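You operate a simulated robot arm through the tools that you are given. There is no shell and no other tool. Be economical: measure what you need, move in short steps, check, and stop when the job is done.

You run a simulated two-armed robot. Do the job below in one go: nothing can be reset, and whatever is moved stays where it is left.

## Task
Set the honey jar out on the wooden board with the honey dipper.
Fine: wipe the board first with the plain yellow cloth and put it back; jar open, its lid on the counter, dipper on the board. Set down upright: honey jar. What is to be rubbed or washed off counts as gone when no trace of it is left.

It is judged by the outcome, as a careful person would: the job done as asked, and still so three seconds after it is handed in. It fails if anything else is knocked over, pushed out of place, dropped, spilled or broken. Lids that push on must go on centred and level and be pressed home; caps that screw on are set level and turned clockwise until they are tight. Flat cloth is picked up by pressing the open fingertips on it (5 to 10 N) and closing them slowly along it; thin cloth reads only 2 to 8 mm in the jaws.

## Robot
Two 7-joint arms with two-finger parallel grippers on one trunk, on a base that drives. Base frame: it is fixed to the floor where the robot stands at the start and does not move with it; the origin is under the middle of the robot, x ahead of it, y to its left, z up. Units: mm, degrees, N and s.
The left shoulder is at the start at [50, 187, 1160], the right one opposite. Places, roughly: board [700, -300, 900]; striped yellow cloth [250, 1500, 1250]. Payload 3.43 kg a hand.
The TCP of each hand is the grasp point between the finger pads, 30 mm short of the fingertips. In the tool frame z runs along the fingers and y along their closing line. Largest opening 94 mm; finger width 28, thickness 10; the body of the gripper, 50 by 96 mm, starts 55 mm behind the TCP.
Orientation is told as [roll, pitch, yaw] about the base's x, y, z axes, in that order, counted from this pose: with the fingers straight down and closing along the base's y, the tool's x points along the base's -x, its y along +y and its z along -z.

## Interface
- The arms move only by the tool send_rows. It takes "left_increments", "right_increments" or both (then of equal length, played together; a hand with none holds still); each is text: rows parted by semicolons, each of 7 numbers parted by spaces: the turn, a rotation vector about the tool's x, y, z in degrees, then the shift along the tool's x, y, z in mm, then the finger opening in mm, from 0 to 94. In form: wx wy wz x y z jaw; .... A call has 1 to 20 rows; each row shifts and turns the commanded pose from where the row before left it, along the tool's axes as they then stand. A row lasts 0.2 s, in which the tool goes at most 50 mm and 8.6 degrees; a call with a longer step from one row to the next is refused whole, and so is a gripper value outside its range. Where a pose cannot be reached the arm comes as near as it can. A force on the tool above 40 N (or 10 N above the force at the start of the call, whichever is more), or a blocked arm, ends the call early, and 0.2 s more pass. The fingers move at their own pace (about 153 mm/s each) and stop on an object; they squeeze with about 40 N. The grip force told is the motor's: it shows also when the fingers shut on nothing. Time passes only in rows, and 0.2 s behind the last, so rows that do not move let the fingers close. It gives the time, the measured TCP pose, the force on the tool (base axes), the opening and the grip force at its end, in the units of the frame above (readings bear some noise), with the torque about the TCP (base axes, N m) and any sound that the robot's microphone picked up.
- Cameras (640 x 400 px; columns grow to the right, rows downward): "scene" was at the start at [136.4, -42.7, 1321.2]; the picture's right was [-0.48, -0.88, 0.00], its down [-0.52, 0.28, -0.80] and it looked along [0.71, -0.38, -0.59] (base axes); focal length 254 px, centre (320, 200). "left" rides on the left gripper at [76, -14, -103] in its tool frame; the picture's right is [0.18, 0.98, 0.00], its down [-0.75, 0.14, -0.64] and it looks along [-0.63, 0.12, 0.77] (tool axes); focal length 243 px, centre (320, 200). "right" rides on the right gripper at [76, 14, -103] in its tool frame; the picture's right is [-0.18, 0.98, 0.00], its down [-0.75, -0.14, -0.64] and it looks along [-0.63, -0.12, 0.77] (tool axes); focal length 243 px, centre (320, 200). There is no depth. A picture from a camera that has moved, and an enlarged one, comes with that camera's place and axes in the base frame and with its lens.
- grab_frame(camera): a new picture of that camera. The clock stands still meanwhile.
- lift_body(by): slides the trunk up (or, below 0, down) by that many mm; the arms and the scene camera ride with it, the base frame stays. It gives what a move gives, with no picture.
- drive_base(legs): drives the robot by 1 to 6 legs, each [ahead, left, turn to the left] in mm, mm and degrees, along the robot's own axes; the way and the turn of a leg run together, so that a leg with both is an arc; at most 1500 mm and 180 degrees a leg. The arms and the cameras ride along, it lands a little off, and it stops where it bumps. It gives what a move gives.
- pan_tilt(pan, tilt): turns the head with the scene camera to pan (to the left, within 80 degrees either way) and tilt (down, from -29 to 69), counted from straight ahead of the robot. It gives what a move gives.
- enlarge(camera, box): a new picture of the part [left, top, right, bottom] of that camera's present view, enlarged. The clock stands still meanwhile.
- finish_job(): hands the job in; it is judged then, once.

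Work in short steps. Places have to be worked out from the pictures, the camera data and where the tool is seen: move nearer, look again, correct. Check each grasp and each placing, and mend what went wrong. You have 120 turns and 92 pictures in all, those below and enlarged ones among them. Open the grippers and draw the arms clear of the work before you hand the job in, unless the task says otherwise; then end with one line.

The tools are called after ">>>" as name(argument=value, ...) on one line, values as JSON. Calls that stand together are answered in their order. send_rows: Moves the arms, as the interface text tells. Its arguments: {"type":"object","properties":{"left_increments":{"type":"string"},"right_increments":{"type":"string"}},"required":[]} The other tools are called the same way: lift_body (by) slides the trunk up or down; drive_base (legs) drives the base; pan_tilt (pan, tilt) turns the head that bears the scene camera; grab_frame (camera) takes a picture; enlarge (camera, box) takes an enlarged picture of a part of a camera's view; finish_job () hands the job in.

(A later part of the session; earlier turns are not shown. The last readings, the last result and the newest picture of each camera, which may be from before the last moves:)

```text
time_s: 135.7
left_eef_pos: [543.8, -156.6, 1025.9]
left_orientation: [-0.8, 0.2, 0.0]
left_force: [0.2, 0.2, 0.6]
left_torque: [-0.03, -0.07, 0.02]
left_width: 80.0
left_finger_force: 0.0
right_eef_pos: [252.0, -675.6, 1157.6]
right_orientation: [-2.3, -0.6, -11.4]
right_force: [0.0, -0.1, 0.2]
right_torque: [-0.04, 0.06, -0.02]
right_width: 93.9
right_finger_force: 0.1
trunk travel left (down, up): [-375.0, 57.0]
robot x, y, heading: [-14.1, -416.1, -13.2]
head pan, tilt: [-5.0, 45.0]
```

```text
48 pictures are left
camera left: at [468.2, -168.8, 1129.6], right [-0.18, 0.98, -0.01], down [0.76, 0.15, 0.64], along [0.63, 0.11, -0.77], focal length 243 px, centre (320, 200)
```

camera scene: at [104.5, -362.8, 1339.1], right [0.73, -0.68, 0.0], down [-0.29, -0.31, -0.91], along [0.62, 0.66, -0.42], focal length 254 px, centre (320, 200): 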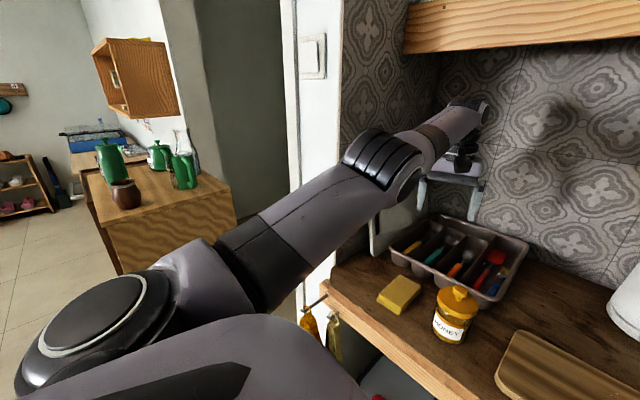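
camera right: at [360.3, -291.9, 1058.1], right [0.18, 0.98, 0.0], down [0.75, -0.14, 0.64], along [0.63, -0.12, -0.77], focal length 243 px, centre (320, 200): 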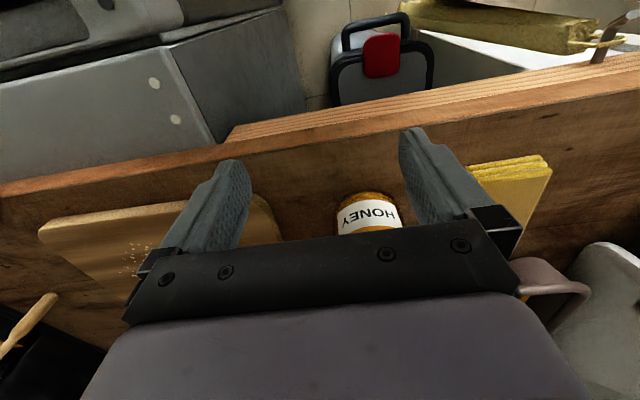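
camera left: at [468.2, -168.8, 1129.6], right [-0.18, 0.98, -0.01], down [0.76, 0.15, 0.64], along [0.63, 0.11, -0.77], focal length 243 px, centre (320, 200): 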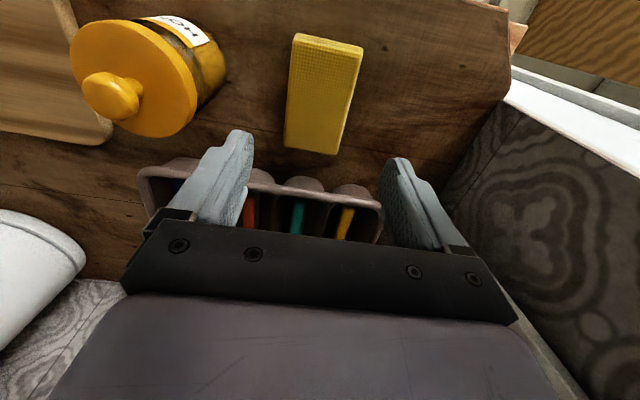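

Cloth is back in place. Next the lid: from two views the jar axis is ≈[526,-276]. I'll move the left hand above the knob and check.

>>> send_rows(left_increments="0 0 0 0 0 -30 60; 0 0 0 3 -20 0 50; 0 0 0 3 -25 0 50; 0 0 0 3 -25 0 50; 0 0 0 3 -25 0 50; 0 0 0 3 -20 0 50; 0 0 0 3 -5 0 50; 0 0 0 0 0 0 50")

>>> grab_frame(camera="left")

>>> enlarge(camera="scene", box=[120, 60, 320, 210])

```text
time_s: 137.5
left_eef_pos: [525.2, -277.3, 1058.5]
left_orientation: [-0.9, 0.2, 0.1]
left_force: [0.6, -0.2, 0.3]
left_torque: [-0.01, -0.02, 0.01]
left_width: 50.2
left_finger_force: 0.1
right_eef_pos: [252.0, -676.5, 1157.2]
right_orientation: [-2.2, -0.5, -11.4]
right_force: [0.0, 0.3, -0.1]
right_torque: [-0.02, -0.01, 0.0]
right_width: 94.1
right_finger_force: 0.0
trunk travel left (down, up): [-375.0, 57.0]
robot x, y, heading: [-17.7, -415.9, -12.8]
head pan, tilt: [-5.0, 45.0]
```

```text
47 pictures are left
camera left: at [449.5, -288.8, 1162.7], right [-0.18, 0.98, -0.01], down [0.76, 0.15, 0.64], along [0.63, 0.11, -0.77], focal length 243 px, centre (320, 200)
```

left: 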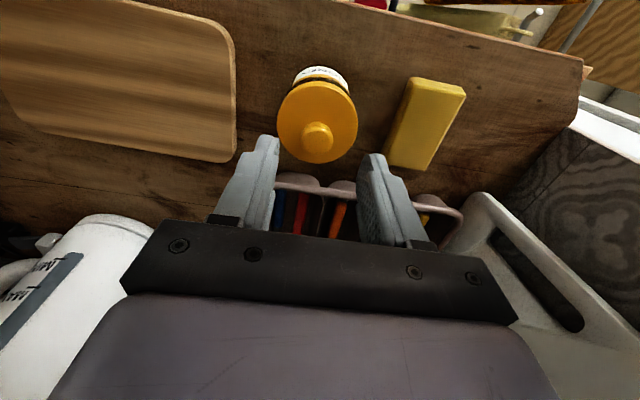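

```text
2.67 times, centred on (220, 135) of scene
camera zoom: at [118.9, -455.8, 1308.5], right [-0.31, -0.95, 0.0], down [-0.67, 0.22, -0.71], along [0.67, -0.22, -0.71], focal length 677 px, centre (587, 373)
```

zoom: 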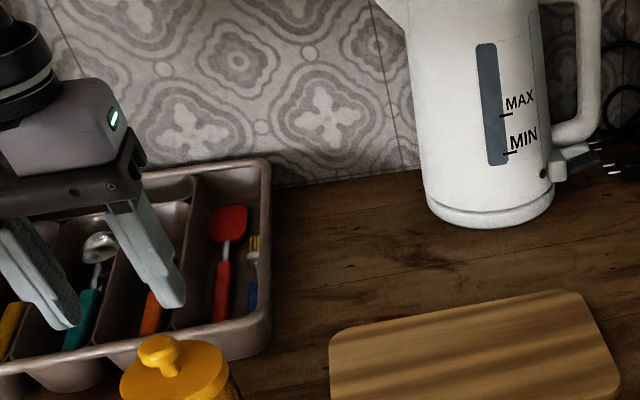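

Knob at ≈[528,-278], well aligned. Descend with fingers on both sides of the knob, feeling for the lid top.

>>> send_rows(left_increments="0 0 0 -3 -1 15 50; 0 0 0 0 0 15 50; 0 0 0 0 0 12 50; 0 0 0 0 0 5 50; 0 0 0 0 0 3 50; 0 0 0 0 0 2 50; 0 0 0 0 0 0 50")

>>> grab_frame(camera="left")

```text
time_s: 139.1
left_eef_pos: [528.2, -279.6, 1005.8]
left_orientation: [-0.9, 0.2, -0.1]
left_force: [0.2, 0.3, 0.1]
left_torque: [0.01, 0.0, -0.02]
left_width: 50.2
left_finger_force: 0.0
right_eef_pos: [252.2, -677.2, 1157.6]
right_orientation: [-2.1, -0.5, -11.4]
right_force: [-0.5, -0.1, -1.2]
right_torque: [0.0, 0.02, -0.01]
right_width: 94.4
right_finger_force: 0.0
trunk travel left (down, up): [-375.0, 57.0]
robot x, y, heading: [-14.3, -418.9, -12.8]
head pan, tilt: [-5.0, 45.0]
```

```text
45 pictures are left
camera left: at [452.8, -290.7, 1110.0], right [-0.18, 0.98, -0.01], down [0.76, 0.15, 0.64], along [0.63, 0.11, -0.77], focal length 243 px, centre (320, 200)
```

left: 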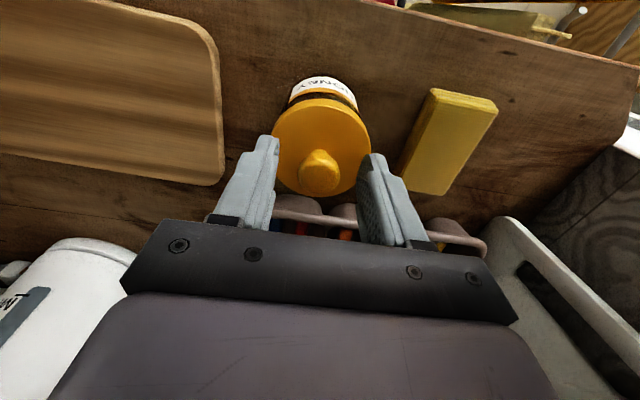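

Knob top at z≈993, lid top ≈962. Lower 5 mm and close on the knob.

>>> send_rows(left_increments="0 0 0 0 1 3 50; 0 0 0 0 0 2 50; 0 0 0 0 0 0 40; 0 0 0 0 0 0 30; 0 0 0 0 0 0 20; 0 0 0 0 0 0 10; 0 0 0 0 0 0 5; 0 0 0 0 0 0 5")

>>> send_rows(left_increments="0 0 0 0 0 -2 5; 0 0 0 0 0 -2 5; 0 0 0 0 0 -2 5; 0 0 0 0 0 -2 5; 0 0 0 0 0 0 5")

>>> grab_frame(camera="left")

```text
time_s: 140.9
left_eef_pos: [528.3, -279.1, 1001.5]
left_orientation: [-0.9, 0.3, 0.0]
left_force: [0.0, -0.6, -0.3]
left_torque: [0.0, 0.01, 0.0]
left_width: 20.3
left_finger_force: 39.8
right_eef_pos: [250.2, -676.6, 1156.5]
right_orientation: [-2.2, -0.6, -11.5]
right_force: [0.5, 0.7, -0.6]
right_torque: [0.02, 0.03, 0.0]
right_width: 93.9
right_finger_force: 0.0
trunk travel left (down, up): [-375.0, 57.0]
robot x, y, heading: [-18.9, -416.4, -13.3]
head pan, tilt: [-5.0, 45.0]
heard: snap
```

```text
time_s: 142.1
left_eef_pos: [529.7, -277.8, 1007.9]
left_orientation: [-0.9, 0.3, 0.0]
left_force: [-0.9, -0.1, 0.2]
left_torque: [0.01, 0.03, 0.0]
left_width: 19.8
left_finger_force: 40.6
right_eef_pos: [251.9, -677.2, 1156.7]
right_orientation: [-2.2, -0.5, -11.4]
right_force: [0.2, -0.4, 0.1]
right_torque: [-0.01, -0.02, -0.01]
right_width: 93.9
right_finger_force: 0.0
trunk travel left (down, up): [-375.0, 57.0]
robot x, y, heading: [-18.2, -414.8, -13.1]
head pan, tilt: [-5.0, 45.0]
```

```text
44 pictures are left
camera left: at [454.0, -289.9, 1112.5], right [-0.18, 0.98, -0.01], down [0.76, 0.15, 0.64], along [0.63, 0.11, -0.77], focal length 243 px, centre (320, 200)
```

left: 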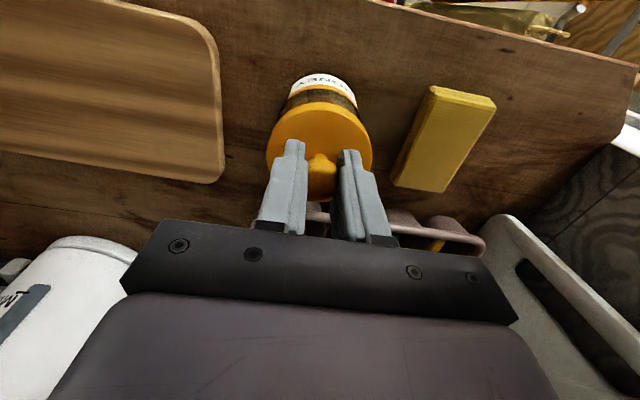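

A snap was heard and the knob is held (20 mm). Check with the scene camera whether the jar rises with the lid.

>>> pan_tilt(pan=25, tilt=42)

>>> enlarge(camera="scene", box=[180, 80, 380, 230])

```text
time_s: 143.0
left_eef_pos: [530.1, -279.6, 1008.5]
left_orientation: [-0.9, 0.2, 0.0]
left_force: [0.5, -0.3, 0.9]
left_torque: [-0.03, -0.01, 0.01]
left_width: 20.0
left_finger_force: 40.0
right_eef_pos: [251.7, -676.9, 1157.5]
right_orientation: [-2.2, -0.6, -11.5]
right_force: [-0.4, -0.4, -0.2]
right_torque: [-0.01, 0.01, 0.0]
right_width: 94.0
right_finger_force: 0.1
trunk travel left (down, up): [-375.0, 57.0]
robot x, y, heading: [-19.1, -418.0, -12.9]
head pan, tilt: [25.0, 42.0]
```

```text
2.67 times, centred on (280, 155) of scene
camera zoom: at [123.3, -413.3, 1312.8], right [0.21, -0.98, 0.0], down [-0.65, -0.14, -0.74], along [0.73, 0.15, -0.67], focal length 677 px, centre (427, 320)
```

zoom: 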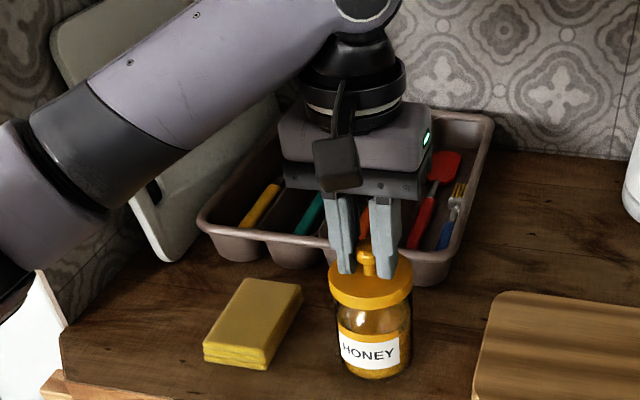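

>>> send_rows(left_increments="0 0 0 0 0 -4 5; 0 0 0 0 0 -5 5; 0 0 0 0 0 -5 5; 0 0 0 0 0 -5 5; 0 0 0 0 0 -5 5; 0 0 0 0 0 0 5")

>>> enlarge(camera="scene", box=[180, 80, 380, 230])

```text
time_s: 144.4
left_eef_pos: [529.6, -277.2, 1031.2]
left_orientation: [-0.9, 0.2, 0.0]
left_force: [-0.6, -0.8, 0.5]
left_torque: [-0.01, -0.02, -0.02]
left_width: 21.2
left_finger_force: 40.1
right_eef_pos: [251.2, -677.3, 1158.5]
right_orientation: [-2.1, -0.5, -11.5]
right_force: [-0.1, -0.1, -1.0]
right_torque: [-0.03, 0.02, -0.02]
right_width: 93.9
right_finger_force: 0.1
trunk travel left (down, up): [-375.0, 57.0]
robot x, y, heading: [-19.6, -415.7, -12.7]
head pan, tilt: [25.0, 42.0]
```

```text
2.67 times, centred on (280, 155) of scene
camera zoom: at [123.3, -413.2, 1312.8], right [0.21, -0.98, 0.0], down [-0.65, -0.14, -0.74], along [0.73, 0.16, -0.67], focal length 677 px, centre (427, 320)
```

zoom: 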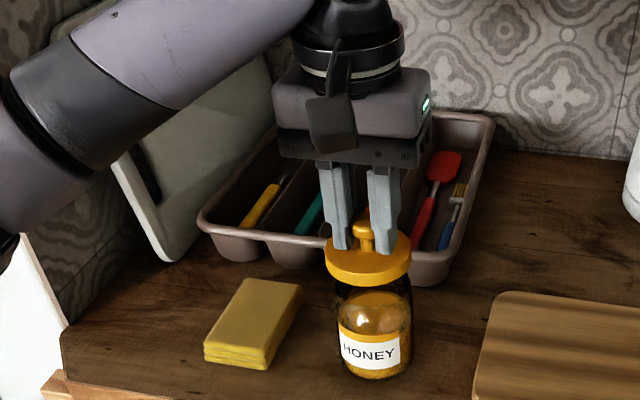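

The lid is off and the jar stayed put. I'll set the lid on the free counter spot behind, at about [602,-325], between jar, board and tray.

>>> send_rows(left_increments="0 0 0 0 0 -8 5; 0 0 0 0 0 -10 5; 0 0 0 -12 -8 0 5; 0 0 0 -15 -10 0 5; 0 0 0 -15 -10 0 5; 0 0 0 -15 -10 0 5; 0 0 0 -15 -9 0 5; 0 0 0 0 0 15 5; 0 0 0 0 0 15 5; 0 0 0 0 0 15 5; 0 0 0 0 0 15 5; 0 0 0 0 0 12 5; 0 0 0 0 0 0 5")

>>> enlarge(camera="scene", box=[200, 80, 440, 230])

>>> grab_frame(camera="left")

```text
time_s: 147.2
left_eef_pos: [601.0, -327.4, 977.9]
left_orientation: [-0.8, 0.2, 0.0]
left_force: [0.7, -0.7, -0.7]
left_torque: [0.0, 0.0, -0.02]
left_width: 21.6
left_finger_force: 39.8
right_eef_pos: [252.9, -677.4, 1156.8]
right_orientation: [-2.2, -0.7, -11.4]
right_force: [0.4, -0.4, 0.3]
right_torque: [-0.01, 0.02, 0.04]
right_width: 94.1
right_finger_force: 0.0
trunk travel left (down, up): [-375.0, 57.0]
robot x, y, heading: [-17.0, -416.7, -13.1]
head pan, tilt: [25.0, 42.0]
```

```text
2.67 times, centred on (320, 155) of scene
camera zoom: at [123.3, -413.2, 1312.8], right [0.21, -0.98, 0.0], down [-0.65, -0.14, -0.74], along [0.73, 0.16, -0.67], focal length 677 px, centre (320, 320)
```

zoom: 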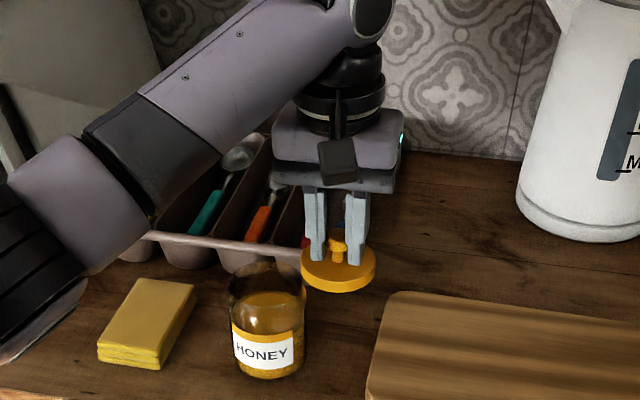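

```text
40 pictures are left
camera left: at [523.5, -337.6, 1081.6], right [-0.18, 0.98, -0.01], down [0.76, 0.15, 0.64], along [0.63, 0.11, -0.77], focal length 243 px, centre (320, 200)
```

left: 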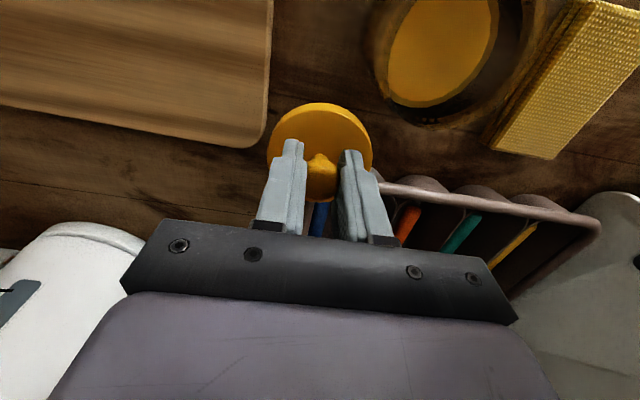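

Clear all around. Lower until the lid touches the counter.

>>> send_rows(left_increments="0 0 0 0 2 10 5; 0 0 0 0 0 10 5; 0 0 0 0 0 8 5; 0 0 0 0 0 4 5; 0 0 0 0 0 2 5; 0 0 0 0 0 2 5; 0 0 0 0 0 2 5; 0 0 0 0 0 2 5; 0 0 0 0 0 0 5")

```text
time_s: 148.1
left_eef_pos: [602.1, -326.7, 962.0]
left_orientation: [-1.4, -0.9, -0.1]
left_force: [-8.9, 0.5, 15.1]
left_torque: [0.06, -0.14, 0.04]
left_width: 22.3
left_finger_force: 40.2
right_eef_pos: [250.3, -677.3, 1157.8]
right_orientation: [-2.2, -0.7, -11.5]
right_force: [0.1, 0.3, 0.6]
right_torque: [0.0, 0.02, -0.01]
right_width: 93.9
right_finger_force: 0.1
trunk travel left (down, up): [-375.0, 57.0]
robot x, y, heading: [-19.0, -416.1, -13.0]
head pan, tilt: [25.0, 42.0]
stopped in row 4 (left hand): the force on the tool passed its limit at 42 N (the readings are from after the stop); the commanded pose is now the measured one
```

Unexpected contact at z=962 with force from the rear — probably the lid or gripper against the tray. Lift a bit and look.

>>> send_rows(left_increments="0 0 0 0 0 -4 5; 0 0 0 0 0 -8 5; 0 0 0 0 0 0 5")

>>> enlarge(camera="scene", box=[260, 90, 380, 200])

>>> grab_frame(camera="left")

```text
time_s: 148.9
left_eef_pos: [603.7, -325.4, 969.7]
left_orientation: [-1.3, -0.6, 0.0]
left_force: [-1.1, -0.7, 0.5]
left_torque: [0.01, 0.02, -0.02]
left_width: 22.0
left_finger_force: 39.5
right_eef_pos: [250.9, -676.0, 1157.4]
right_orientation: [-2.2, -0.6, -11.5]
right_force: [0.1, -0.6, 0.7]
right_torque: [0.02, -0.03, -0.01]
right_width: 94.1
right_finger_force: 0.1
trunk travel left (down, up): [-375.0, 57.0]
robot x, y, heading: [-16.8, -416.4, -12.9]
head pan, tilt: [25.0, 42.0]
```

```text
3.64 times, centred on (320, 145) of scene
camera zoom: at [123.4, -413.1, 1312.7], right [0.21, -0.98, 0.0], down [-0.65, -0.14, -0.74], along [0.73, 0.16, -0.67], focal length 923 px, centre (320, 400)
```

zoom: 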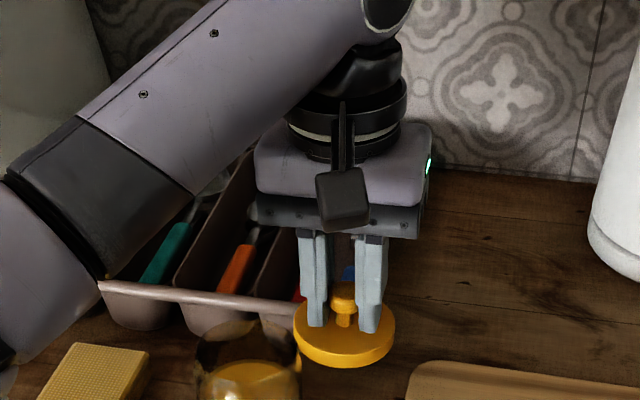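

```text
38 pictures are left
camera left: at [525.0, -336.4, 1072.2], right [-0.18, 0.98, -0.02], down [0.75, 0.15, 0.65], along [0.64, 0.1, -0.76], focal length 243 px, centre (320, 200)
```

left: 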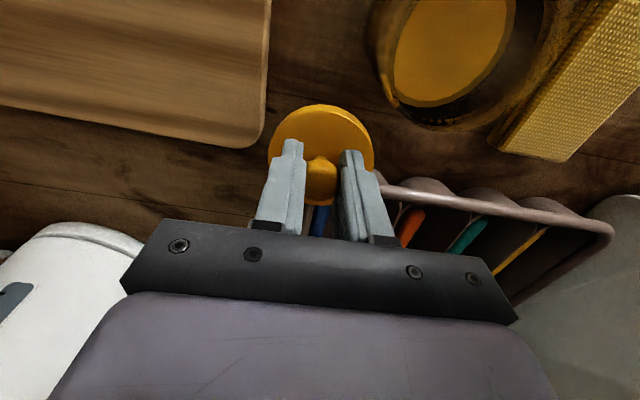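

The tray rim reaches forward to x≈622, so the lid touched it. I'll shift to [582,-329], which clears jar, board and tray, and lower again.

>>> send_rows(left_increments="0 0 0 0 0 -12 5; 0 0 0 0 0 -15 5; 0 0 0 0 0 -15 5; -1.2 0.6 0 7 -1 0 5; 0 0 0 7 -1 0 5; 0 0 0 7 -1 0 5; 0 0 0 0 0 0 5")

>>> grab_frame(camera="left")

```text
time_s: 150.5
left_eef_pos: [580.6, -326.6, 1011.3]
left_orientation: [-0.1, 0.0, 0.0]
left_force: [0.0, 0.3, -1.0]
left_torque: [0.01, 0.01, -0.01]
left_width: 21.5
left_finger_force: 40.0
right_eef_pos: [253.0, -677.2, 1156.7]
right_orientation: [-2.2, -0.6, -11.5]
right_force: [-0.2, -0.2, 0.0]
right_torque: [0.02, 0.0, 0.01]
right_width: 94.2
right_finger_force: 0.1
trunk travel left (down, up): [-375.0, 57.0]
robot x, y, heading: [-17.4, -418.0, -12.8]
head pan, tilt: [25.0, 42.0]
```

```text
37 pictures are left
camera left: at [503.7, -340.1, 1114.9], right [-0.18, 0.98, 0.0], down [0.75, 0.14, 0.64], along [0.63, 0.12, -0.77], focal length 243 px, centre (320, 200)
```

left: 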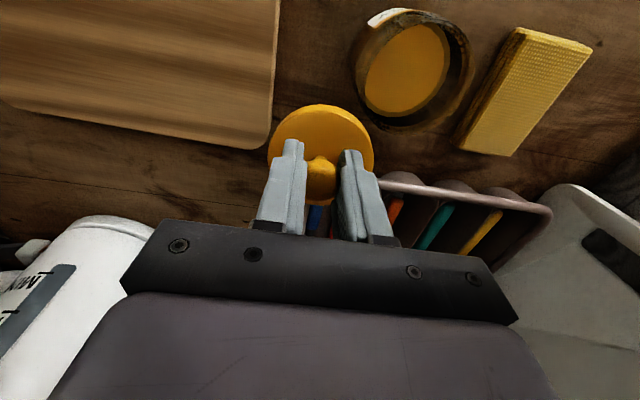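

The tray corner reaches to ≈[613,-334], so this gap is too tight. The counter left of the cloth, around [535,-80], is open; I'll take the lid there.

>>> send_rows(left_increments="0 0 0 0 0 -15 5; 0 0 0 3 8 -15 5; 0 0 0 4 16 0 5; 0 0 0 4 16 0 5; 0 0 0 4 16 0 5; 0 0 0 4 16 0 5; 0 0 0 4 16 0 5; 0 0 0 4 16 0 5; 0 0 0 4 16 0 5; 0 0 0 4 16 0 5; 0 0 0 4 16 0 5; 0 0 0 4 16 0 5; 0 0 0 3 16 0 5; 0 0 0 0 16 0 5; 0 0 0 0 16 0 5; 0 0 0 0 16 0 5; 0 0 0 0 14 0 5; 0 0 0 0 0 0 5")

>>> grab_frame(camera="left")

```text
time_s: 154.3
left_eef_pos: [533.6, -80.5, 1041.1]
left_orientation: [-0.1, -0.1, -0.1]
left_force: [0.2, 0.4, -0.4]
left_torque: [0.02, -0.01, 0.03]
left_width: 21.3
left_finger_force: 40.7
right_eef_pos: [252.0, -676.8, 1156.9]
right_orientation: [-2.1, -0.7, -11.4]
right_force: [0.5, 0.2, 0.5]
right_torque: [-0.03, -0.01, -0.02]
right_width: 94.0
right_finger_force: 0.1
trunk travel left (down, up): [-375.0, 57.0]
robot x, y, heading: [-19.9, -417.8, -12.8]
head pan, tilt: [25.0, 42.0]
```

```text
36 pictures are left
camera left: at [457.6, -93.2, 1144.9], right [-0.18, 0.98, 0.0], down [0.75, 0.14, 0.64], along [0.63, 0.12, -0.77], focal length 243 px, centre (320, 200)
```

left: 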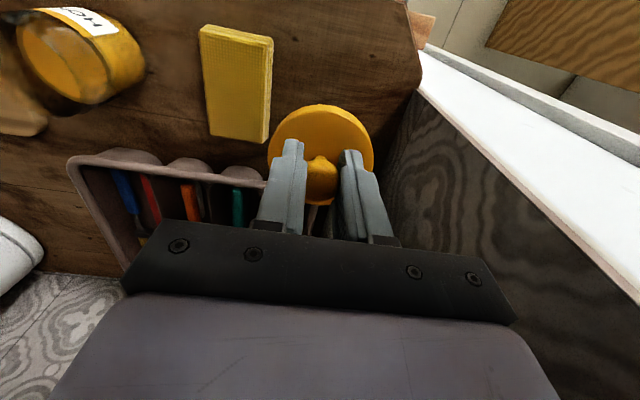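

Clear: wall at y≈+18, cloth edge at −131. Lower until contact.

>>> send_rows(left_increments="0 0 0 0 -2 15 5; 0 0 0 0 0 18 5; 0 0 0 0 0 18 5; 0 0 0 0 0 18 5; 0 0 0 0 0 15 5; 0 0 0 0 0 6 5; 0 0 0 0 0 3 5; 0 0 0 0 0 0 5")

>>> send_rows(left_increments="0 0 0 0 0 2 5; 0 0 0 0 0 2 5; 0 0 0 0 0 2 5; 0 0 0 0 0 0 5")

```text
time_s: 156.1
left_eef_pos: [534.9, -83.2, 948.1]
left_orientation: [0.1, -0.2, 0.0]
left_force: [-0.2, 0.6, -0.8]
left_torque: [0.01, 0.04, -0.01]
left_width: 21.1
left_finger_force: 39.7
right_eef_pos: [251.3, -676.7, 1157.2]
right_orientation: [-2.3, -0.6, -11.4]
right_force: [0.5, 0.4, -0.1]
right_torque: [0.02, -0.02, 0.05]
right_width: 94.0
right_finger_force: 0.0
trunk travel left (down, up): [-375.0, 57.0]
robot x, y, heading: [-15.7, -415.0, -12.7]
head pan, tilt: [25.0, 42.0]
```

```text
time_s: 157.1
left_eef_pos: [534.5, -83.9, 941.8]
left_orientation: [-0.1, 0.0, -0.1]
left_force: [-0.4, -0.2, 0.4]
left_torque: [0.0, -0.03, 0.01]
left_width: 21.4
left_finger_force: 39.7
right_eef_pos: [250.7, -678.1, 1157.3]
right_orientation: [-2.3, -0.6, -11.4]
right_force: [-0.3, 0.0, 0.1]
right_torque: [0.0, 0.0, 0.0]
right_width: 94.0
right_finger_force: 0.1
trunk travel left (down, up): [-375.0, 57.0]
robot x, y, heading: [-18.3, -421.3, -12.8]
head pan, tilt: [25.0, 42.0]
```

>>> send_rows(left_increments="0 0 0 0 0 2 5; 0 0 0 0 0 2 5; 0 0 0 0 0 2 5; 0 0 0 0 0 0 5")

>>> enlarge(camera="scene", box=[120, 90, 320, 230])

```text
time_s: 158.1
left_eef_pos: [535.6, -83.2, 936.4]
left_orientation: [0.0, 0.1, 0.0]
left_force: [-1.1, 0.5, -0.4]
left_torque: [0.0, -0.02, 0.01]
left_width: 21.6
left_finger_force: 39.8
right_eef_pos: [251.2, -677.2, 1157.0]
right_orientation: [-2.2, -0.6, -11.4]
right_force: [1.1, -1.2, -0.3]
right_torque: [0.01, 0.02, 0.0]
right_width: 93.8
right_finger_force: 0.0
trunk travel left (down, up): [-375.0, 57.0]
robot x, y, heading: [-16.8, -419.6, -12.8]
head pan, tilt: [25.0, 42.0]
```

```text
2.86 times, centred on (220, 160) of scene
camera zoom: at [123.2, -413.1, 1312.8], right [0.21, -0.98, 0.0], down [-0.65, -0.14, -0.74], along [0.73, 0.16, -0.67], focal length 725 px, centre (606, 314)
```

zoom: 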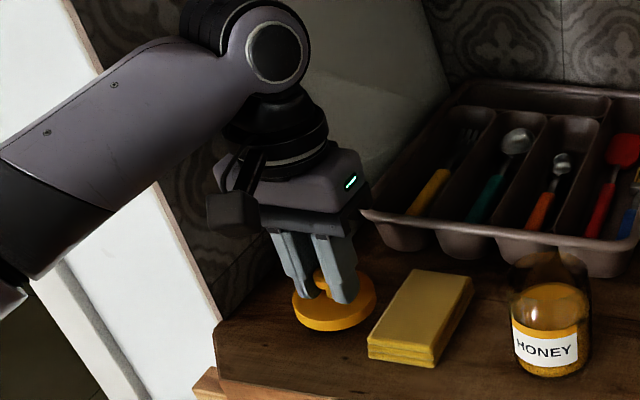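

Nearly down; continuing in 1.5 mm steps until touch, then release.

>>> send_rows(left_increments="0 0 0 0 0 1.5 5; 0 0 0 0 0 1.5 5; 0 0 0 0 0 1.5 5; 0 0 0 0 0 0 5")

>>> send_rows(left_increments="0 0 0 0 0 1 5; 0 0 0 0 0 1 5; 0 0 0 0 0 0 5")

```text
time_s: 159.1
left_eef_pos: [533.1, -82.0, 930.6]
left_orientation: [0.0, 0.0, -0.1]
left_force: [0.5, -0.1, -0.3]
left_torque: [0.02, 0.0, -0.01]
left_width: 21.5
left_finger_force: 39.9
right_eef_pos: [251.5, -677.2, 1157.1]
right_orientation: [-2.2, -0.5, -11.3]
right_force: [0.3, 0.2, 0.3]
right_torque: [0.0, -0.01, 0.0]
right_width: 93.8
right_finger_force: 0.0
trunk travel left (down, up): [-375.0, 57.0]
robot x, y, heading: [-17.4, -415.7, -13.1]
head pan, tilt: [25.0, 42.0]
```

```text
time_s: 159.9
left_eef_pos: [535.6, -83.7, 929.4]
left_orientation: [-0.1, -0.1, -0.1]
left_force: [0.6, -0.1, -0.3]
left_torque: [0.0, -0.01, -0.04]
left_width: 21.2
left_finger_force: 40.2
right_eef_pos: [253.0, -676.4, 1158.1]
right_orientation: [-2.2, -0.7, -11.4]
right_force: [0.3, 0.0, 0.1]
right_torque: [0.0, -0.02, -0.03]
right_width: 94.1
right_finger_force: 0.1
trunk travel left (down, up): [-375.0, 57.0]
robot x, y, heading: [-17.9, -418.2, -12.8]
head pan, tilt: [25.0, 42.0]
```

>>> send_rows(left_increments="0 0 0 0 0 1.5 5; 0 0 0 0 0 1.5 5; 0 0 0 0 0 0 5")

>>> grab_frame(camera="left")

```text
time_s: 160.7
left_eef_pos: [535.4, -82.7, 925.4]
left_orientation: [0.1, 0.0, 0.0]
left_force: [0.4, 0.9, 0.2]
left_torque: [-0.01, 0.04, 0.0]
left_width: 21.5
left_finger_force: 39.8
right_eef_pos: [252.7, -678.0, 1156.3]
right_orientation: [-2.2, -0.6, -11.4]
right_force: [-0.1, 0.2, -0.8]
right_torque: [-0.01, -0.01, 0.01]
right_width: 93.9
right_finger_force: 0.2
trunk travel left (down, up): [-375.0, 57.0]
robot x, y, heading: [-18.8, -415.2, -12.9]
head pan, tilt: [25.0, 42.0]
```

```text
34 pictures are left
camera left: at [458.8, -96.4, 1029.7], right [-0.18, 0.98, 0.0], down [0.75, 0.14, 0.64], along [0.63, 0.12, -0.77], focal length 243 px, centre (320, 200)
```

left: 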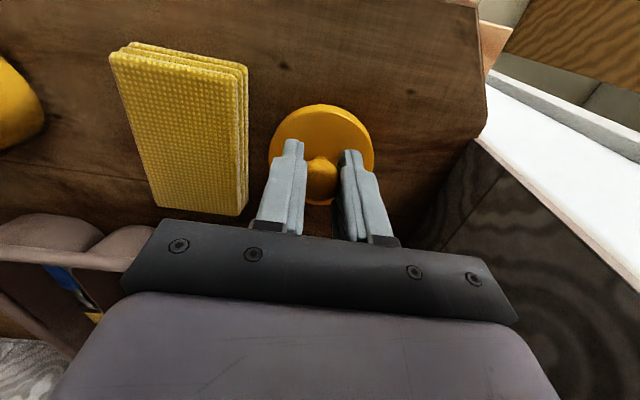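

>>> send_rows(left_increments="0 0 0 0 0 1.5 5; 0 0 0 0 0 1.5 5; 0 0 0 0 0 0 5")

>>> send_rows(left_increments="0 0 0 0 0 1 5; 0 0 0 0 0 1 5; 0 0 0 0 0 0 5")

```text
time_s: 161.5
left_eef_pos: [537.0, -83.2, 923.7]
left_orientation: [-0.1, 0.0, -0.1]
left_force: [0.3, 0.7, -0.3]
left_torque: [0.02, 0.05, -0.01]
left_width: 21.6
left_finger_force: 40.0
right_eef_pos: [251.3, -676.4, 1157.4]
right_orientation: [-2.2, -0.6, -11.4]
right_force: [0.3, -0.1, -0.4]
right_torque: [0.01, 0.01, 0.02]
right_width: 93.9
right_finger_force: 0.0
trunk travel left (down, up): [-375.0, 57.0]
robot x, y, heading: [-16.5, -414.0, -12.9]
head pan, tilt: [25.0, 42.0]
```

```text
time_s: 162.3
left_eef_pos: [534.5, -83.6, 921.7]
left_orientation: [-0.1, -0.1, -0.1]
left_force: [0.1, 0.1, -0.1]
left_torque: [0.01, -0.04, 0.02]
left_width: 21.4
left_finger_force: 40.0
right_eef_pos: [250.8, -677.6, 1157.7]
right_orientation: [-2.2, -0.6, -11.4]
right_force: [0.4, 0.7, -0.2]
right_torque: [0.04, 0.0, 0.01]
right_width: 94.1
right_finger_force: 0.0
trunk travel left (down, up): [-375.0, 57.0]
robot x, y, heading: [-12.5, -419.5, -12.7]
head pan, tilt: [25.0, 42.0]
```

>>> send_rows(left_increments="0 0 0 0 0 1 5; 0 0 0 0 0 1 5; 0 0 0 0 0 1 5; 0 0 0 0 0 0 5")

>>> enlarge(camera="scene", box=[180, 140, 280, 220])

```text
time_s: 163.3
left_eef_pos: [535.7, -83.4, 917.8]
left_orientation: [0.0, 0.0, 0.0]
left_force: [-0.3, 0.0, 0.1]
left_torque: [0.01, 0.01, -0.01]
left_width: 21.3
left_finger_force: 39.9
right_eef_pos: [251.4, -676.7, 1157.4]
right_orientation: [-2.2, -0.5, -11.5]
right_force: [-0.7, 0.1, 0.1]
right_torque: [0.01, -0.02, 0.01]
right_width: 93.9
right_finger_force: 0.0
trunk travel left (down, up): [-375.0, 57.0]
robot x, y, heading: [-16.1, -414.3, -12.9]
head pan, tilt: [25.0, 42.0]
```

```text
5.00 times, centred on (230, 180) of scene
camera zoom: at [123.2, -413.1, 1312.8], right [0.21, -0.98, 0.0], down [-0.65, -0.14, -0.74], along [0.73, 0.16, -0.67], focal length 1269 px, centre (770, 300)
```

zoom: 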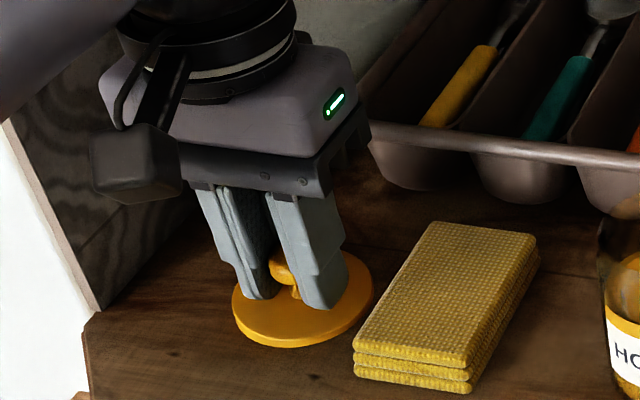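

The lid is essentially on the counter (thin disc, tips at z≈888). A couple more mm then release gently.

>>> send_rows(left_increments="0 0 0 0 0 1 5; 0 0 0 0 0 1 5; 0 0 0 0 0 0 5")

```text
time_s: 164.1
left_eef_pos: [536.9, -82.6, 917.2]
left_orientation: [0.0, 0.1, 0.0]
left_force: [-0.5, -0.6, -0.2]
left_torque: [0.0, -0.02, 0.0]
left_width: 21.3
left_finger_force: 40.1
right_eef_pos: [251.6, -676.5, 1156.8]
right_orientation: [-2.2, -0.5, -11.4]
right_force: [-0.7, -0.5, -0.9]
right_torque: [0.01, -0.03, 0.0]
right_width: 93.8
right_finger_force: 0.1
trunk travel left (down, up): [-375.0, 57.0]
robot x, y, heading: [-17.6, -415.4, -12.7]
head pan, tilt: [25.0, 42.0]
```

>>> send_rows(left_increments="0 0 0 0 0 1 5; 0 0 0 0 0 1 5; 0 0 0 0 0 0 5; 0 0 0 0 0 0 5")

```text
time_s: 165.1
left_eef_pos: [535.0, -84.2, 917.0]
left_orientation: [-0.1, -0.1, 0.0]
left_force: [1.6, 2.1, 11.7]
left_torque: [-0.2, 0.08, 0.0]
left_width: 21.5
left_finger_force: 40.3
right_eef_pos: [251.4, -676.4, 1156.6]
right_orientation: [-2.1, -0.6, -11.4]
right_force: [0.1, 0.9, 0.4]
right_torque: [-0.01, 0.03, 0.0]
right_width: 93.9
right_finger_force: 0.1
trunk travel left (down, up): [-375.0, 57.0]
robot x, y, heading: [-18.6, -415.5, -13.1]
head pan, tilt: [25.0, 42.0]
```

Contact (12 N). Release slowly and rise straight up.

>>> send_rows(left_increments="0 0 0 0 0 -1.5 5; 0 0 0 0 0 0 24; 0 0 0 0 0 0 30; 0 0 0 0 0 0 40; 0 0 0 0 0 0 50; 0 0 0 0 0 -10 50; 0 0 0 0 0 -25 50; 0 0 0 0 0 -40 50; 0 0 0 0 0 -40 50; 0 0 0 0 0 -20 70; 0 0 0 0 0 0 90")

>>> grab_frame(camera="left")

```text
time_s: 167.5
left_eef_pos: [536.3, -82.9, 1050.1]
left_orientation: [-0.1, 0.0, 0.0]
left_force: [-0.4, -1.2, -0.6]
left_torque: [0.01, -0.03, -0.01]
left_width: 90.1
left_finger_force: 0.1
right_eef_pos: [252.1, -676.1, 1157.4]
right_orientation: [-2.2, -0.6, -11.5]
right_force: [-0.3, 0.4, -0.3]
right_torque: [-0.01, 0.01, 0.0]
right_width: 93.8
right_finger_force: 0.0
trunk travel left (down, up): [-375.0, 57.0]
robot x, y, heading: [-14.7, -416.7, -12.7]
head pan, tilt: [25.0, 42.0]
```

```text
32 pictures are left
camera left: at [459.1, -96.3, 1153.8], right [-0.18, 0.98, 0.0], down [0.75, 0.14, 0.64], along [0.63, 0.12, -0.77], focal length 243 px, centre (320, 200)
```

left: 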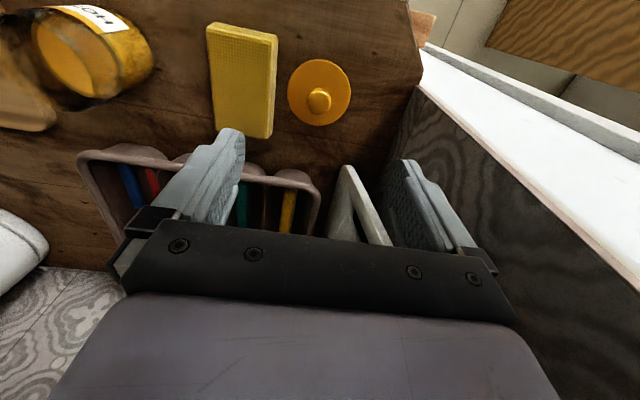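

Lid rests flat on the counter. Now over the open jar at [528,-278].

>>> send_rows(left_increments="0 0 0 1 -25 0 92; 0 0 0 1 -35 0 92; 0 0 0 1 -35 0 92; 0 0 0 2 -35 0 92; 0 0 0 2 -35 0 92; 0 0 0 2 -30 0 92; 0 0 0 0 0 20 92; 0 0 0 0 0 20 92; 0 0 0 0 0 0 92")

>>> grab_frame(camera="left")

```text
time_s: 169.5
left_eef_pos: [525.8, -277.8, 1011.4]
left_orientation: [-0.1, -0.1, -0.1]
left_force: [-0.2, -0.2, 0.5]
left_torque: [-0.03, -0.04, 0.03]
left_width: 92.2
left_finger_force: 0.1
right_eef_pos: [252.5, -676.7, 1157.4]
right_orientation: [-2.2, -0.6, -11.4]
right_force: [0.0, 0.1, -0.3]
right_torque: [-0.05, 0.01, -0.02]
right_width: 94.2
right_finger_force: 0.1
trunk travel left (down, up): [-375.0, 57.0]
robot x, y, heading: [-16.1, -413.5, -13.2]
head pan, tilt: [25.0, 42.0]
```

```text
31 pictures are left
camera left: at [449.8, -291.1, 1115.3], right [-0.18, 0.98, 0.0], down [0.75, 0.14, 0.64], along [0.63, 0.12, -0.77], focal length 243 px, centre (320, 200)
```

left: 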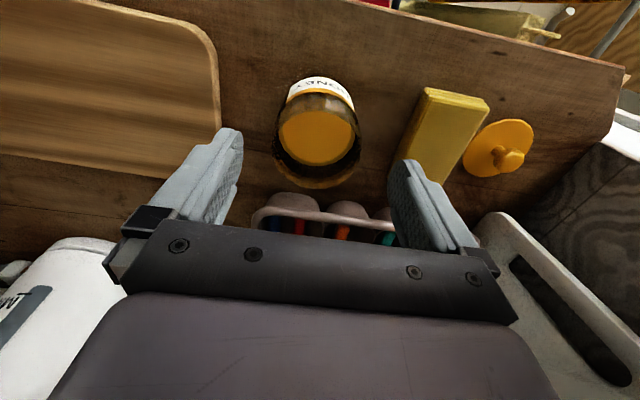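

Rim centre ≈[529,-277]: aligned. Descend and close on the glass body.

>>> send_rows(left_increments="0 0 0 -3 1 20 92; 0 0 0 0 0 20 92; 0 0 0 0 0 20 92; 0 0 0 0 0 15 92; 0 0 0 0 0 9 92; 0 0 0 0 0 0 85; 0 0 0 0 0 0 76; 0 0 0 0 0 0 68; 0 0 0 0 0 0 62; 0 0 0 0 0 0 55; 0 0 0 0 0 0 45; 0 0 0 0 0 0 45")

>>> send_rows(left_increments="0 0 0 0 0 -2 45; 0 0 0 0 0 -3 45; 0 0 0 0 0 -4 45; 0 0 0 0 0 -4 45; 0 0 0 0 0 -5 45; 0 0 0 0 0 0 45")

>>> enlarge(camera="scene", box=[180, 80, 400, 230])

```text
time_s: 172.1
left_eef_pos: [530.4, -278.1, 926.4]
left_orientation: [0.0, -0.2, -0.1]
left_force: [0.3, -1.8, 1.2]
left_torque: [-0.19, -0.01, 0.01]
left_width: 62.6
left_finger_force: 40.5
right_eef_pos: [252.5, -676.7, 1157.5]
right_orientation: [-2.2, -0.6, -11.4]
right_force: [0.7, 0.3, 0.2]
right_torque: [-0.02, -0.02, -0.02]
right_width: 94.0
right_finger_force: 0.0
trunk travel left (down, up): [-375.0, 57.0]
robot x, y, heading: [-14.9, -415.0, -12.7]
head pan, tilt: [25.0, 42.0]
```

```text
time_s: 173.5
left_eef_pos: [529.6, -276.0, 944.1]
left_orientation: [0.0, 0.0, -0.1]
left_force: [-0.5, 0.4, -4.1]
left_torque: [0.0, 0.04, -0.01]
left_width: 62.5
left_finger_force: 40.0
right_eef_pos: [252.0, -677.4, 1156.6]
right_orientation: [-2.1, -0.6, -11.4]
right_force: [0.7, -0.4, 0.8]
right_torque: [0.0, 0.03, -0.02]
right_width: 94.4
right_finger_force: 0.0
trunk travel left (down, up): [-375.0, 57.0]
robot x, y, heading: [-16.0, -415.1, -13.0]
head pan, tilt: [25.0, 42.0]
```

```text
2.67 times, centred on (290, 155) of scene
camera zoom: at [123.5, -413.0, 1312.8], right [0.21, -0.98, 0.0], down [-0.65, -0.14, -0.74], along [0.73, 0.16, -0.67], focal length 677 px, centre (400, 320)
```

zoom: 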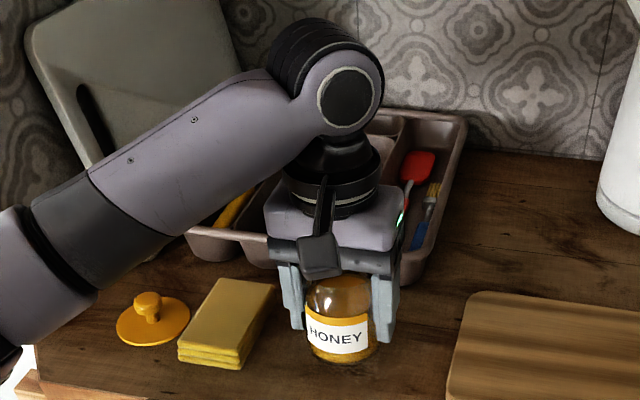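

Jar lifted and held (62.5 mm, 4 N weight). Carry it slowly to the board's left half, [556,-428].

>>> send_rows(left_increments="0 0 0 0 0 -6 45; 0 0 0 0 0 -10 45; 0 0 0 0 0 -12 45; 0 0 0 0 0 -10 45; 0 0 3 0 0 -5 45; 0 0 3 0 0 0 45; 0 0 3 0 0 0 45; 0 0 3 0 0 0 45; 0 0 3 -2 -5 0 45; 0 0 0 -5 -11 0 45; 0 0 0 -5 -11 0 45; 0 0 0 -5.7 -12.3 0 45; 0 0 0 -5.7 -12.3 0 45; 0 0 0 -5.7 -12.3 0 45; 0 0 0 -5.7 -12.3 0 45; 0 0 0 -5.7 -12.3 0 45; 0 0 0 -5.7 -12.3 0 45; 0 0 0 -5.7 -12.3 0 45; 0 0 0 -5 -11 0 45; 0 0 0 -3 -6 0 45")

>>> grab_frame(camera="left")

```text
time_s: 177.7
left_eef_pos: [553.9, -418.3, 988.6]
left_orientation: [-0.1, 0.0, -15.0]
left_force: [0.4, -0.2, -3.8]
left_torque: [0.0, 0.04, 0.0]
left_width: 62.3
left_finger_force: 39.7
right_eef_pos: [252.1, -676.7, 1158.0]
right_orientation: [-2.2, -0.6, -11.4]
right_force: [-0.7, 0.6, -1.2]
right_torque: [0.01, 0.01, 0.0]
right_width: 94.2
right_finger_force: 0.1
trunk travel left (down, up): [-375.0, 57.0]
robot x, y, heading: [-15.3, -417.3, -12.8]
head pan, tilt: [25.0, 42.0]
```

```text
29 pictures are left
camera left: at [476.7, -411.7, 1091.9], right [0.08, 1.0, 0.0], down [0.76, -0.06, 0.64], along [0.64, -0.05, -0.77], focal length 243 px, centre (320, 200)
```

left: 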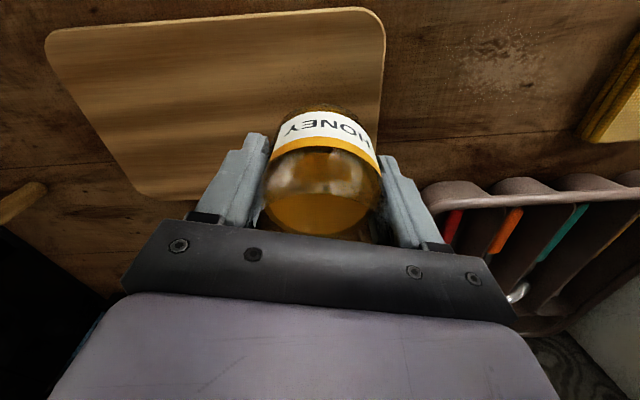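

Jar is upright over the board's left part (edge at y≈−370). Shift 12 mm more onto the board and lower.

>>> send_rows(left_increments="0 0 0 -3 -11 4 45; 0 0 0 0 0 8 45; 0 0 0 0 0 10 45; 0 0 0 0 0 8 45; 0 0 0 0 0 5 45; 0 0 0 0 0 3 45; 0 0 0 0 0 2 45; 0 0 0 0 0 0 45")

>>> send_rows(left_increments="0 0 0 0 0 1.5 45; 0 0 0 0 0 1.5 45; 0 0 0 0 0 1 45; 0 0 0 0 0 0 45")

```text
time_s: 179.5
left_eef_pos: [554.3, -428.6, 947.6]
left_orientation: [0.1, -0.1, -15.0]
left_force: [0.6, 0.4, -3.3]
left_torque: [0.0, 0.03, -0.01]
left_width: 62.3
left_finger_force: 39.5
right_eef_pos: [252.4, -677.9, 1156.2]
right_orientation: [-2.3, -0.6, -11.5]
right_force: [-0.2, 0.7, -0.1]
right_torque: [-0.02, 0.0, 0.01]
right_width: 94.1
right_finger_force: 0.0
trunk travel left (down, up): [-375.0, 57.0]
robot x, y, heading: [-15.1, -417.6, -12.8]
head pan, tilt: [25.0, 42.0]
```

```text
time_s: 180.5
left_eef_pos: [553.1, -429.8, 943.6]
left_orientation: [0.0, -0.1, -15.1]
left_force: [0.0, -0.2, -3.8]
left_torque: [0.01, 0.0, -0.01]
left_width: 62.5
left_finger_force: 40.0
right_eef_pos: [251.9, -677.6, 1157.5]
right_orientation: [-2.2, -0.6, -11.3]
right_force: [-0.7, 0.0, -0.1]
right_torque: [-0.04, 0.04, 0.02]
right_width: 94.1
right_finger_force: 0.1
trunk travel left (down, up): [-375.0, 57.0]
robot x, y, heading: [-18.7, -415.3, -12.7]
head pan, tilt: [25.0, 42.0]
```

>>> send_rows(left_increments="0 0 0 0 0 1 45; 0 0 0 0 0 1 45; 0 0 0 0 0 0 45")

>>> send_rows(left_increments="0 0 0 0 0 0.7 45; 0 0 0 0 0 0 45")

```text
time_s: 181.3
left_eef_pos: [553.7, -430.3, 942.6]
left_orientation: [-0.1, -0.2, -15.0]
left_force: [2.0, 0.4, 0.8]
left_torque: [-0.13, 0.01, 0.05]
left_width: 62.2
left_finger_force: 39.9
right_eef_pos: [252.4, -677.0, 1158.4]
right_orientation: [-2.2, -0.6, -11.4]
right_force: [-0.1, -0.8, -0.2]
right_torque: [0.0, -0.02, -0.01]
right_width: 93.7
right_finger_force: 0.1
trunk travel left (down, up): [-375.0, 57.0]
robot x, y, heading: [-16.4, -414.2, -12.9]
head pan, tilt: [25.0, 42.0]
```

```text
time_s: 181.9
left_eef_pos: [552.4, -430.6, 943.9]
left_orientation: [-0.1, -0.1, -15.0]
left_force: [3.2, -0.1, 6.4]
left_torque: [-0.32, -0.04, 0.13]
left_width: 62.4
left_finger_force: 40.4
right_eef_pos: [251.4, -677.9, 1156.4]
right_orientation: [-2.2, -0.5, -11.4]
right_force: [-0.2, -0.5, -0.2]
right_torque: [-0.02, -0.02, 0.02]
right_width: 94.0
right_finger_force: 0.0
trunk travel left (down, up): [-375.0, 57.0]
robot x, y, heading: [-15.2, -415.0, -13.1]
head pan, tilt: [25.0, 42.0]
```

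The jar is set on the board (force flipped to +6 N). Open slowly and rise straight up.

>>> send_rows(left_increments="0 0 0 0 0 0 64; 0 0 0 0 0 0 70; 0 0 0 0 0 0 80; 0 0 0 0 0 0 90; 0 0 0 0 0 -8 92; 0 0 0 0 0 -20 92; 0 0 0 0 0 -35 92; 0 0 0 0 0 -45 92; 0 0 0 0 0 -20 92; 0 0 0 0 0 0 92")

>>> pan_tilt(pan=5, tilt=45)

>>> grab_frame(camera="scene")

```text
time_s: 184.1
left_eef_pos: [555.1, -428.1, 1069.7]
left_orientation: [-0.1, 0.0, -15.0]
left_force: [0.1, -0.9, 1.0]
left_torque: [-0.01, 0.03, -0.01]
left_width: 91.8
left_finger_force: 0.1
right_eef_pos: [250.7, -676.3, 1156.2]
right_orientation: [-2.1, -0.6, -11.4]
right_force: [0.4, -0.4, 0.4]
right_torque: [0.01, 0.03, 0.01]
right_width: 94.1
right_finger_force: 0.1
trunk travel left (down, up): [-375.0, 57.0]
robot x, y, heading: [-17.5, -415.2, -12.8]
head pan, tilt: [25.0, 42.0]
```

```text
time_s: 184.9
left_eef_pos: [556.0, -429.5, 1069.1]
left_orientation: [-0.1, 0.0, -15.0]
left_force: [-0.3, -0.3, -0.2]
left_torque: [0.02, 0.02, 0.0]
left_width: 92.0
left_finger_force: 0.0
right_eef_pos: [251.0, -676.7, 1156.4]
right_orientation: [-2.2, -0.7, -11.4]
right_force: [-0.1, -0.2, 0.0]
right_torque: [0.0, -0.03, 0.02]
right_width: 94.2
right_finger_force: 0.0
trunk travel left (down, up): [-375.0, 57.0]
robot x, y, heading: [-19.0, -420.2, -12.9]
head pan, tilt: [5.0, 45.0]
```

```text
28 pictures are left
camera scene: at [122.0, -441.7, 1308.5], right [-0.14, -0.99, 0.0], down [-0.7, 0.1, -0.71], along [0.7, -0.1, -0.71], focal length 254 px, centre (320, 200)
```

scene: 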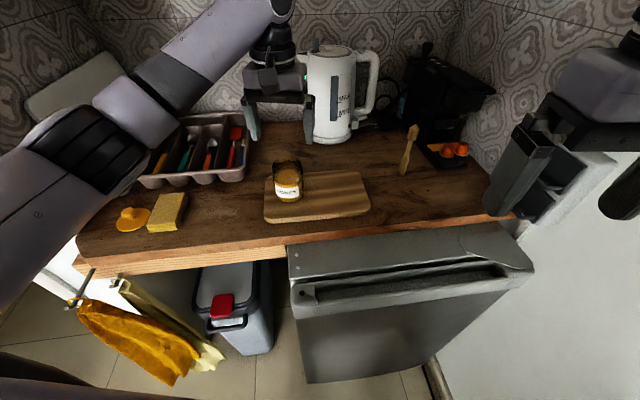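

Jar is upright and open on the board, lid and cloth on the counter. Next the dipper (standing at ≈[608,-728], top z≈1020) with the right hand: first retract the left hand, then turn the base left.

>>> send_rows(left_increments="0 0 0 15 0 -20 92; 0 0 0 30 0 -20 92; 0 0 0 40 0 -10 92; 0 0 0 45 0 -10 92; 0 0 0 45 0 0 92; 0 0 0 45 0 0 92; 0 0 0 30 0 0 92; 0 0 0 0 0 0 92")

>>> drive_base(legs=[[-25, 0, 0], [0, 0, 28]])

```text
time_s: 186.7
left_eef_pos: [311.3, -364.7, 1127.3]
left_orientation: [-0.1, 0.1, -15.0]
left_force: [0.3, -0.3, 0.4]
left_torque: [-0.02, 0.0, 0.02]
left_width: 92.2
left_finger_force: 0.1
right_eef_pos: [252.2, -677.6, 1157.6]
right_orientation: [-2.1, -0.6, -11.4]
right_force: [-0.1, 0.5, 0.8]
right_torque: [0.0, 0.0, 0.0]
right_width: 94.0
right_finger_force: 0.1
trunk travel left (down, up): [-375.0, 57.0]
robot x, y, heading: [-17.6, -419.7, -13.2]
head pan, tilt: [5.0, 45.0]
```

```text
time_s: 188.9
left_eef_pos: [222.2, -206.1, 1127.7]
left_orientation: [0.0, -0.2, 13.7]
left_force: [-0.4, 0.5, -1.2]
left_torque: [0.0, -0.01, 0.0]
left_width: 92.0
left_finger_force: 0.0
right_eef_pos: [318.6, -509.4, 1157.1]
right_orientation: [-2.3, -0.6, 17.3]
right_force: [0.3, -0.3, -0.1]
right_torque: [0.01, 0.02, 0.01]
right_width: 93.9
right_finger_force: 0.1
trunk travel left (down, up): [-375.0, 57.0]
robot x, y, heading: [-42.8, -412.6, 16.0]
head pan, tilt: [5.0, 45.0]
```

Now shift the base right ~45 mm.

>>> drive_base(legs=[[5, -46, 0]])

>>> pan_tilt(pan=-40, tilt=35)

>>> enlarge(camera="scene", box=[180, 60, 480, 260])

```text
time_s: 190.0
left_eef_pos: [240.2, -250.0, 1126.8]
left_orientation: [0.1, 0.0, 13.6]
left_force: [0.0, -0.6, 0.2]
left_torque: [0.03, 0.03, 0.0]
left_width: 91.9
left_finger_force: 0.0
right_eef_pos: [336.5, -553.7, 1157.6]
right_orientation: [-2.2, -0.6, 17.4]
right_force: [-0.8, -0.5, 0.4]
right_torque: [-0.01, 0.02, -0.02]
right_width: 94.0
right_finger_force: 0.1
trunk travel left (down, up): [-375.0, 57.0]
robot x, y, heading: [-27.6, -452.7, 15.7]
head pan, tilt: [5.0, 45.0]
```

```text
time_s: 191.2
left_eef_pos: [239.8, -250.8, 1127.0]
left_orientation: [0.1, 0.0, 13.6]
left_force: [-0.8, -0.3, 0.4]
left_torque: [0.0, 0.0, 0.02]
left_width: 92.0
left_finger_force: 0.0
right_eef_pos: [336.6, -553.0, 1156.5]
right_orientation: [-2.2, -0.5, 17.3]
right_force: [0.5, 0.6, -0.3]
right_torque: [0.03, -0.01, 0.01]
right_width: 94.0
right_finger_force: 0.0
trunk travel left (down, up): [-375.0, 57.0]
robot x, y, heading: [-23.0, -452.2, 15.8]
head pan, tilt: [-40.0, 35.0]
```

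```text
2.00 times, centred on (330, 160) of scene
camera zoom: at [113.7, -475.0, 1323.3], right [-0.41, -0.91, 0.0], down [-0.52, 0.24, -0.82], along [0.75, -0.34, -0.57], focal length 508 px, centre (300, 280)
```

zoom: 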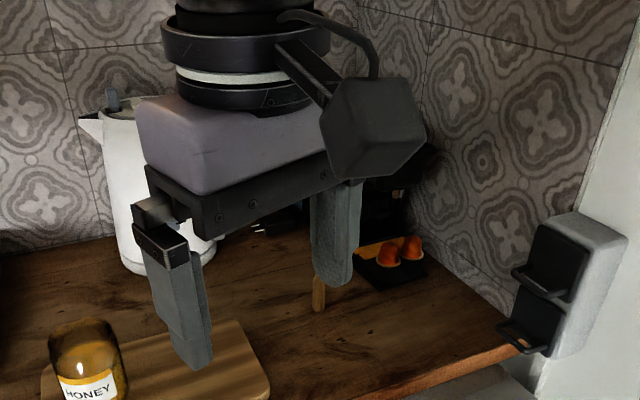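

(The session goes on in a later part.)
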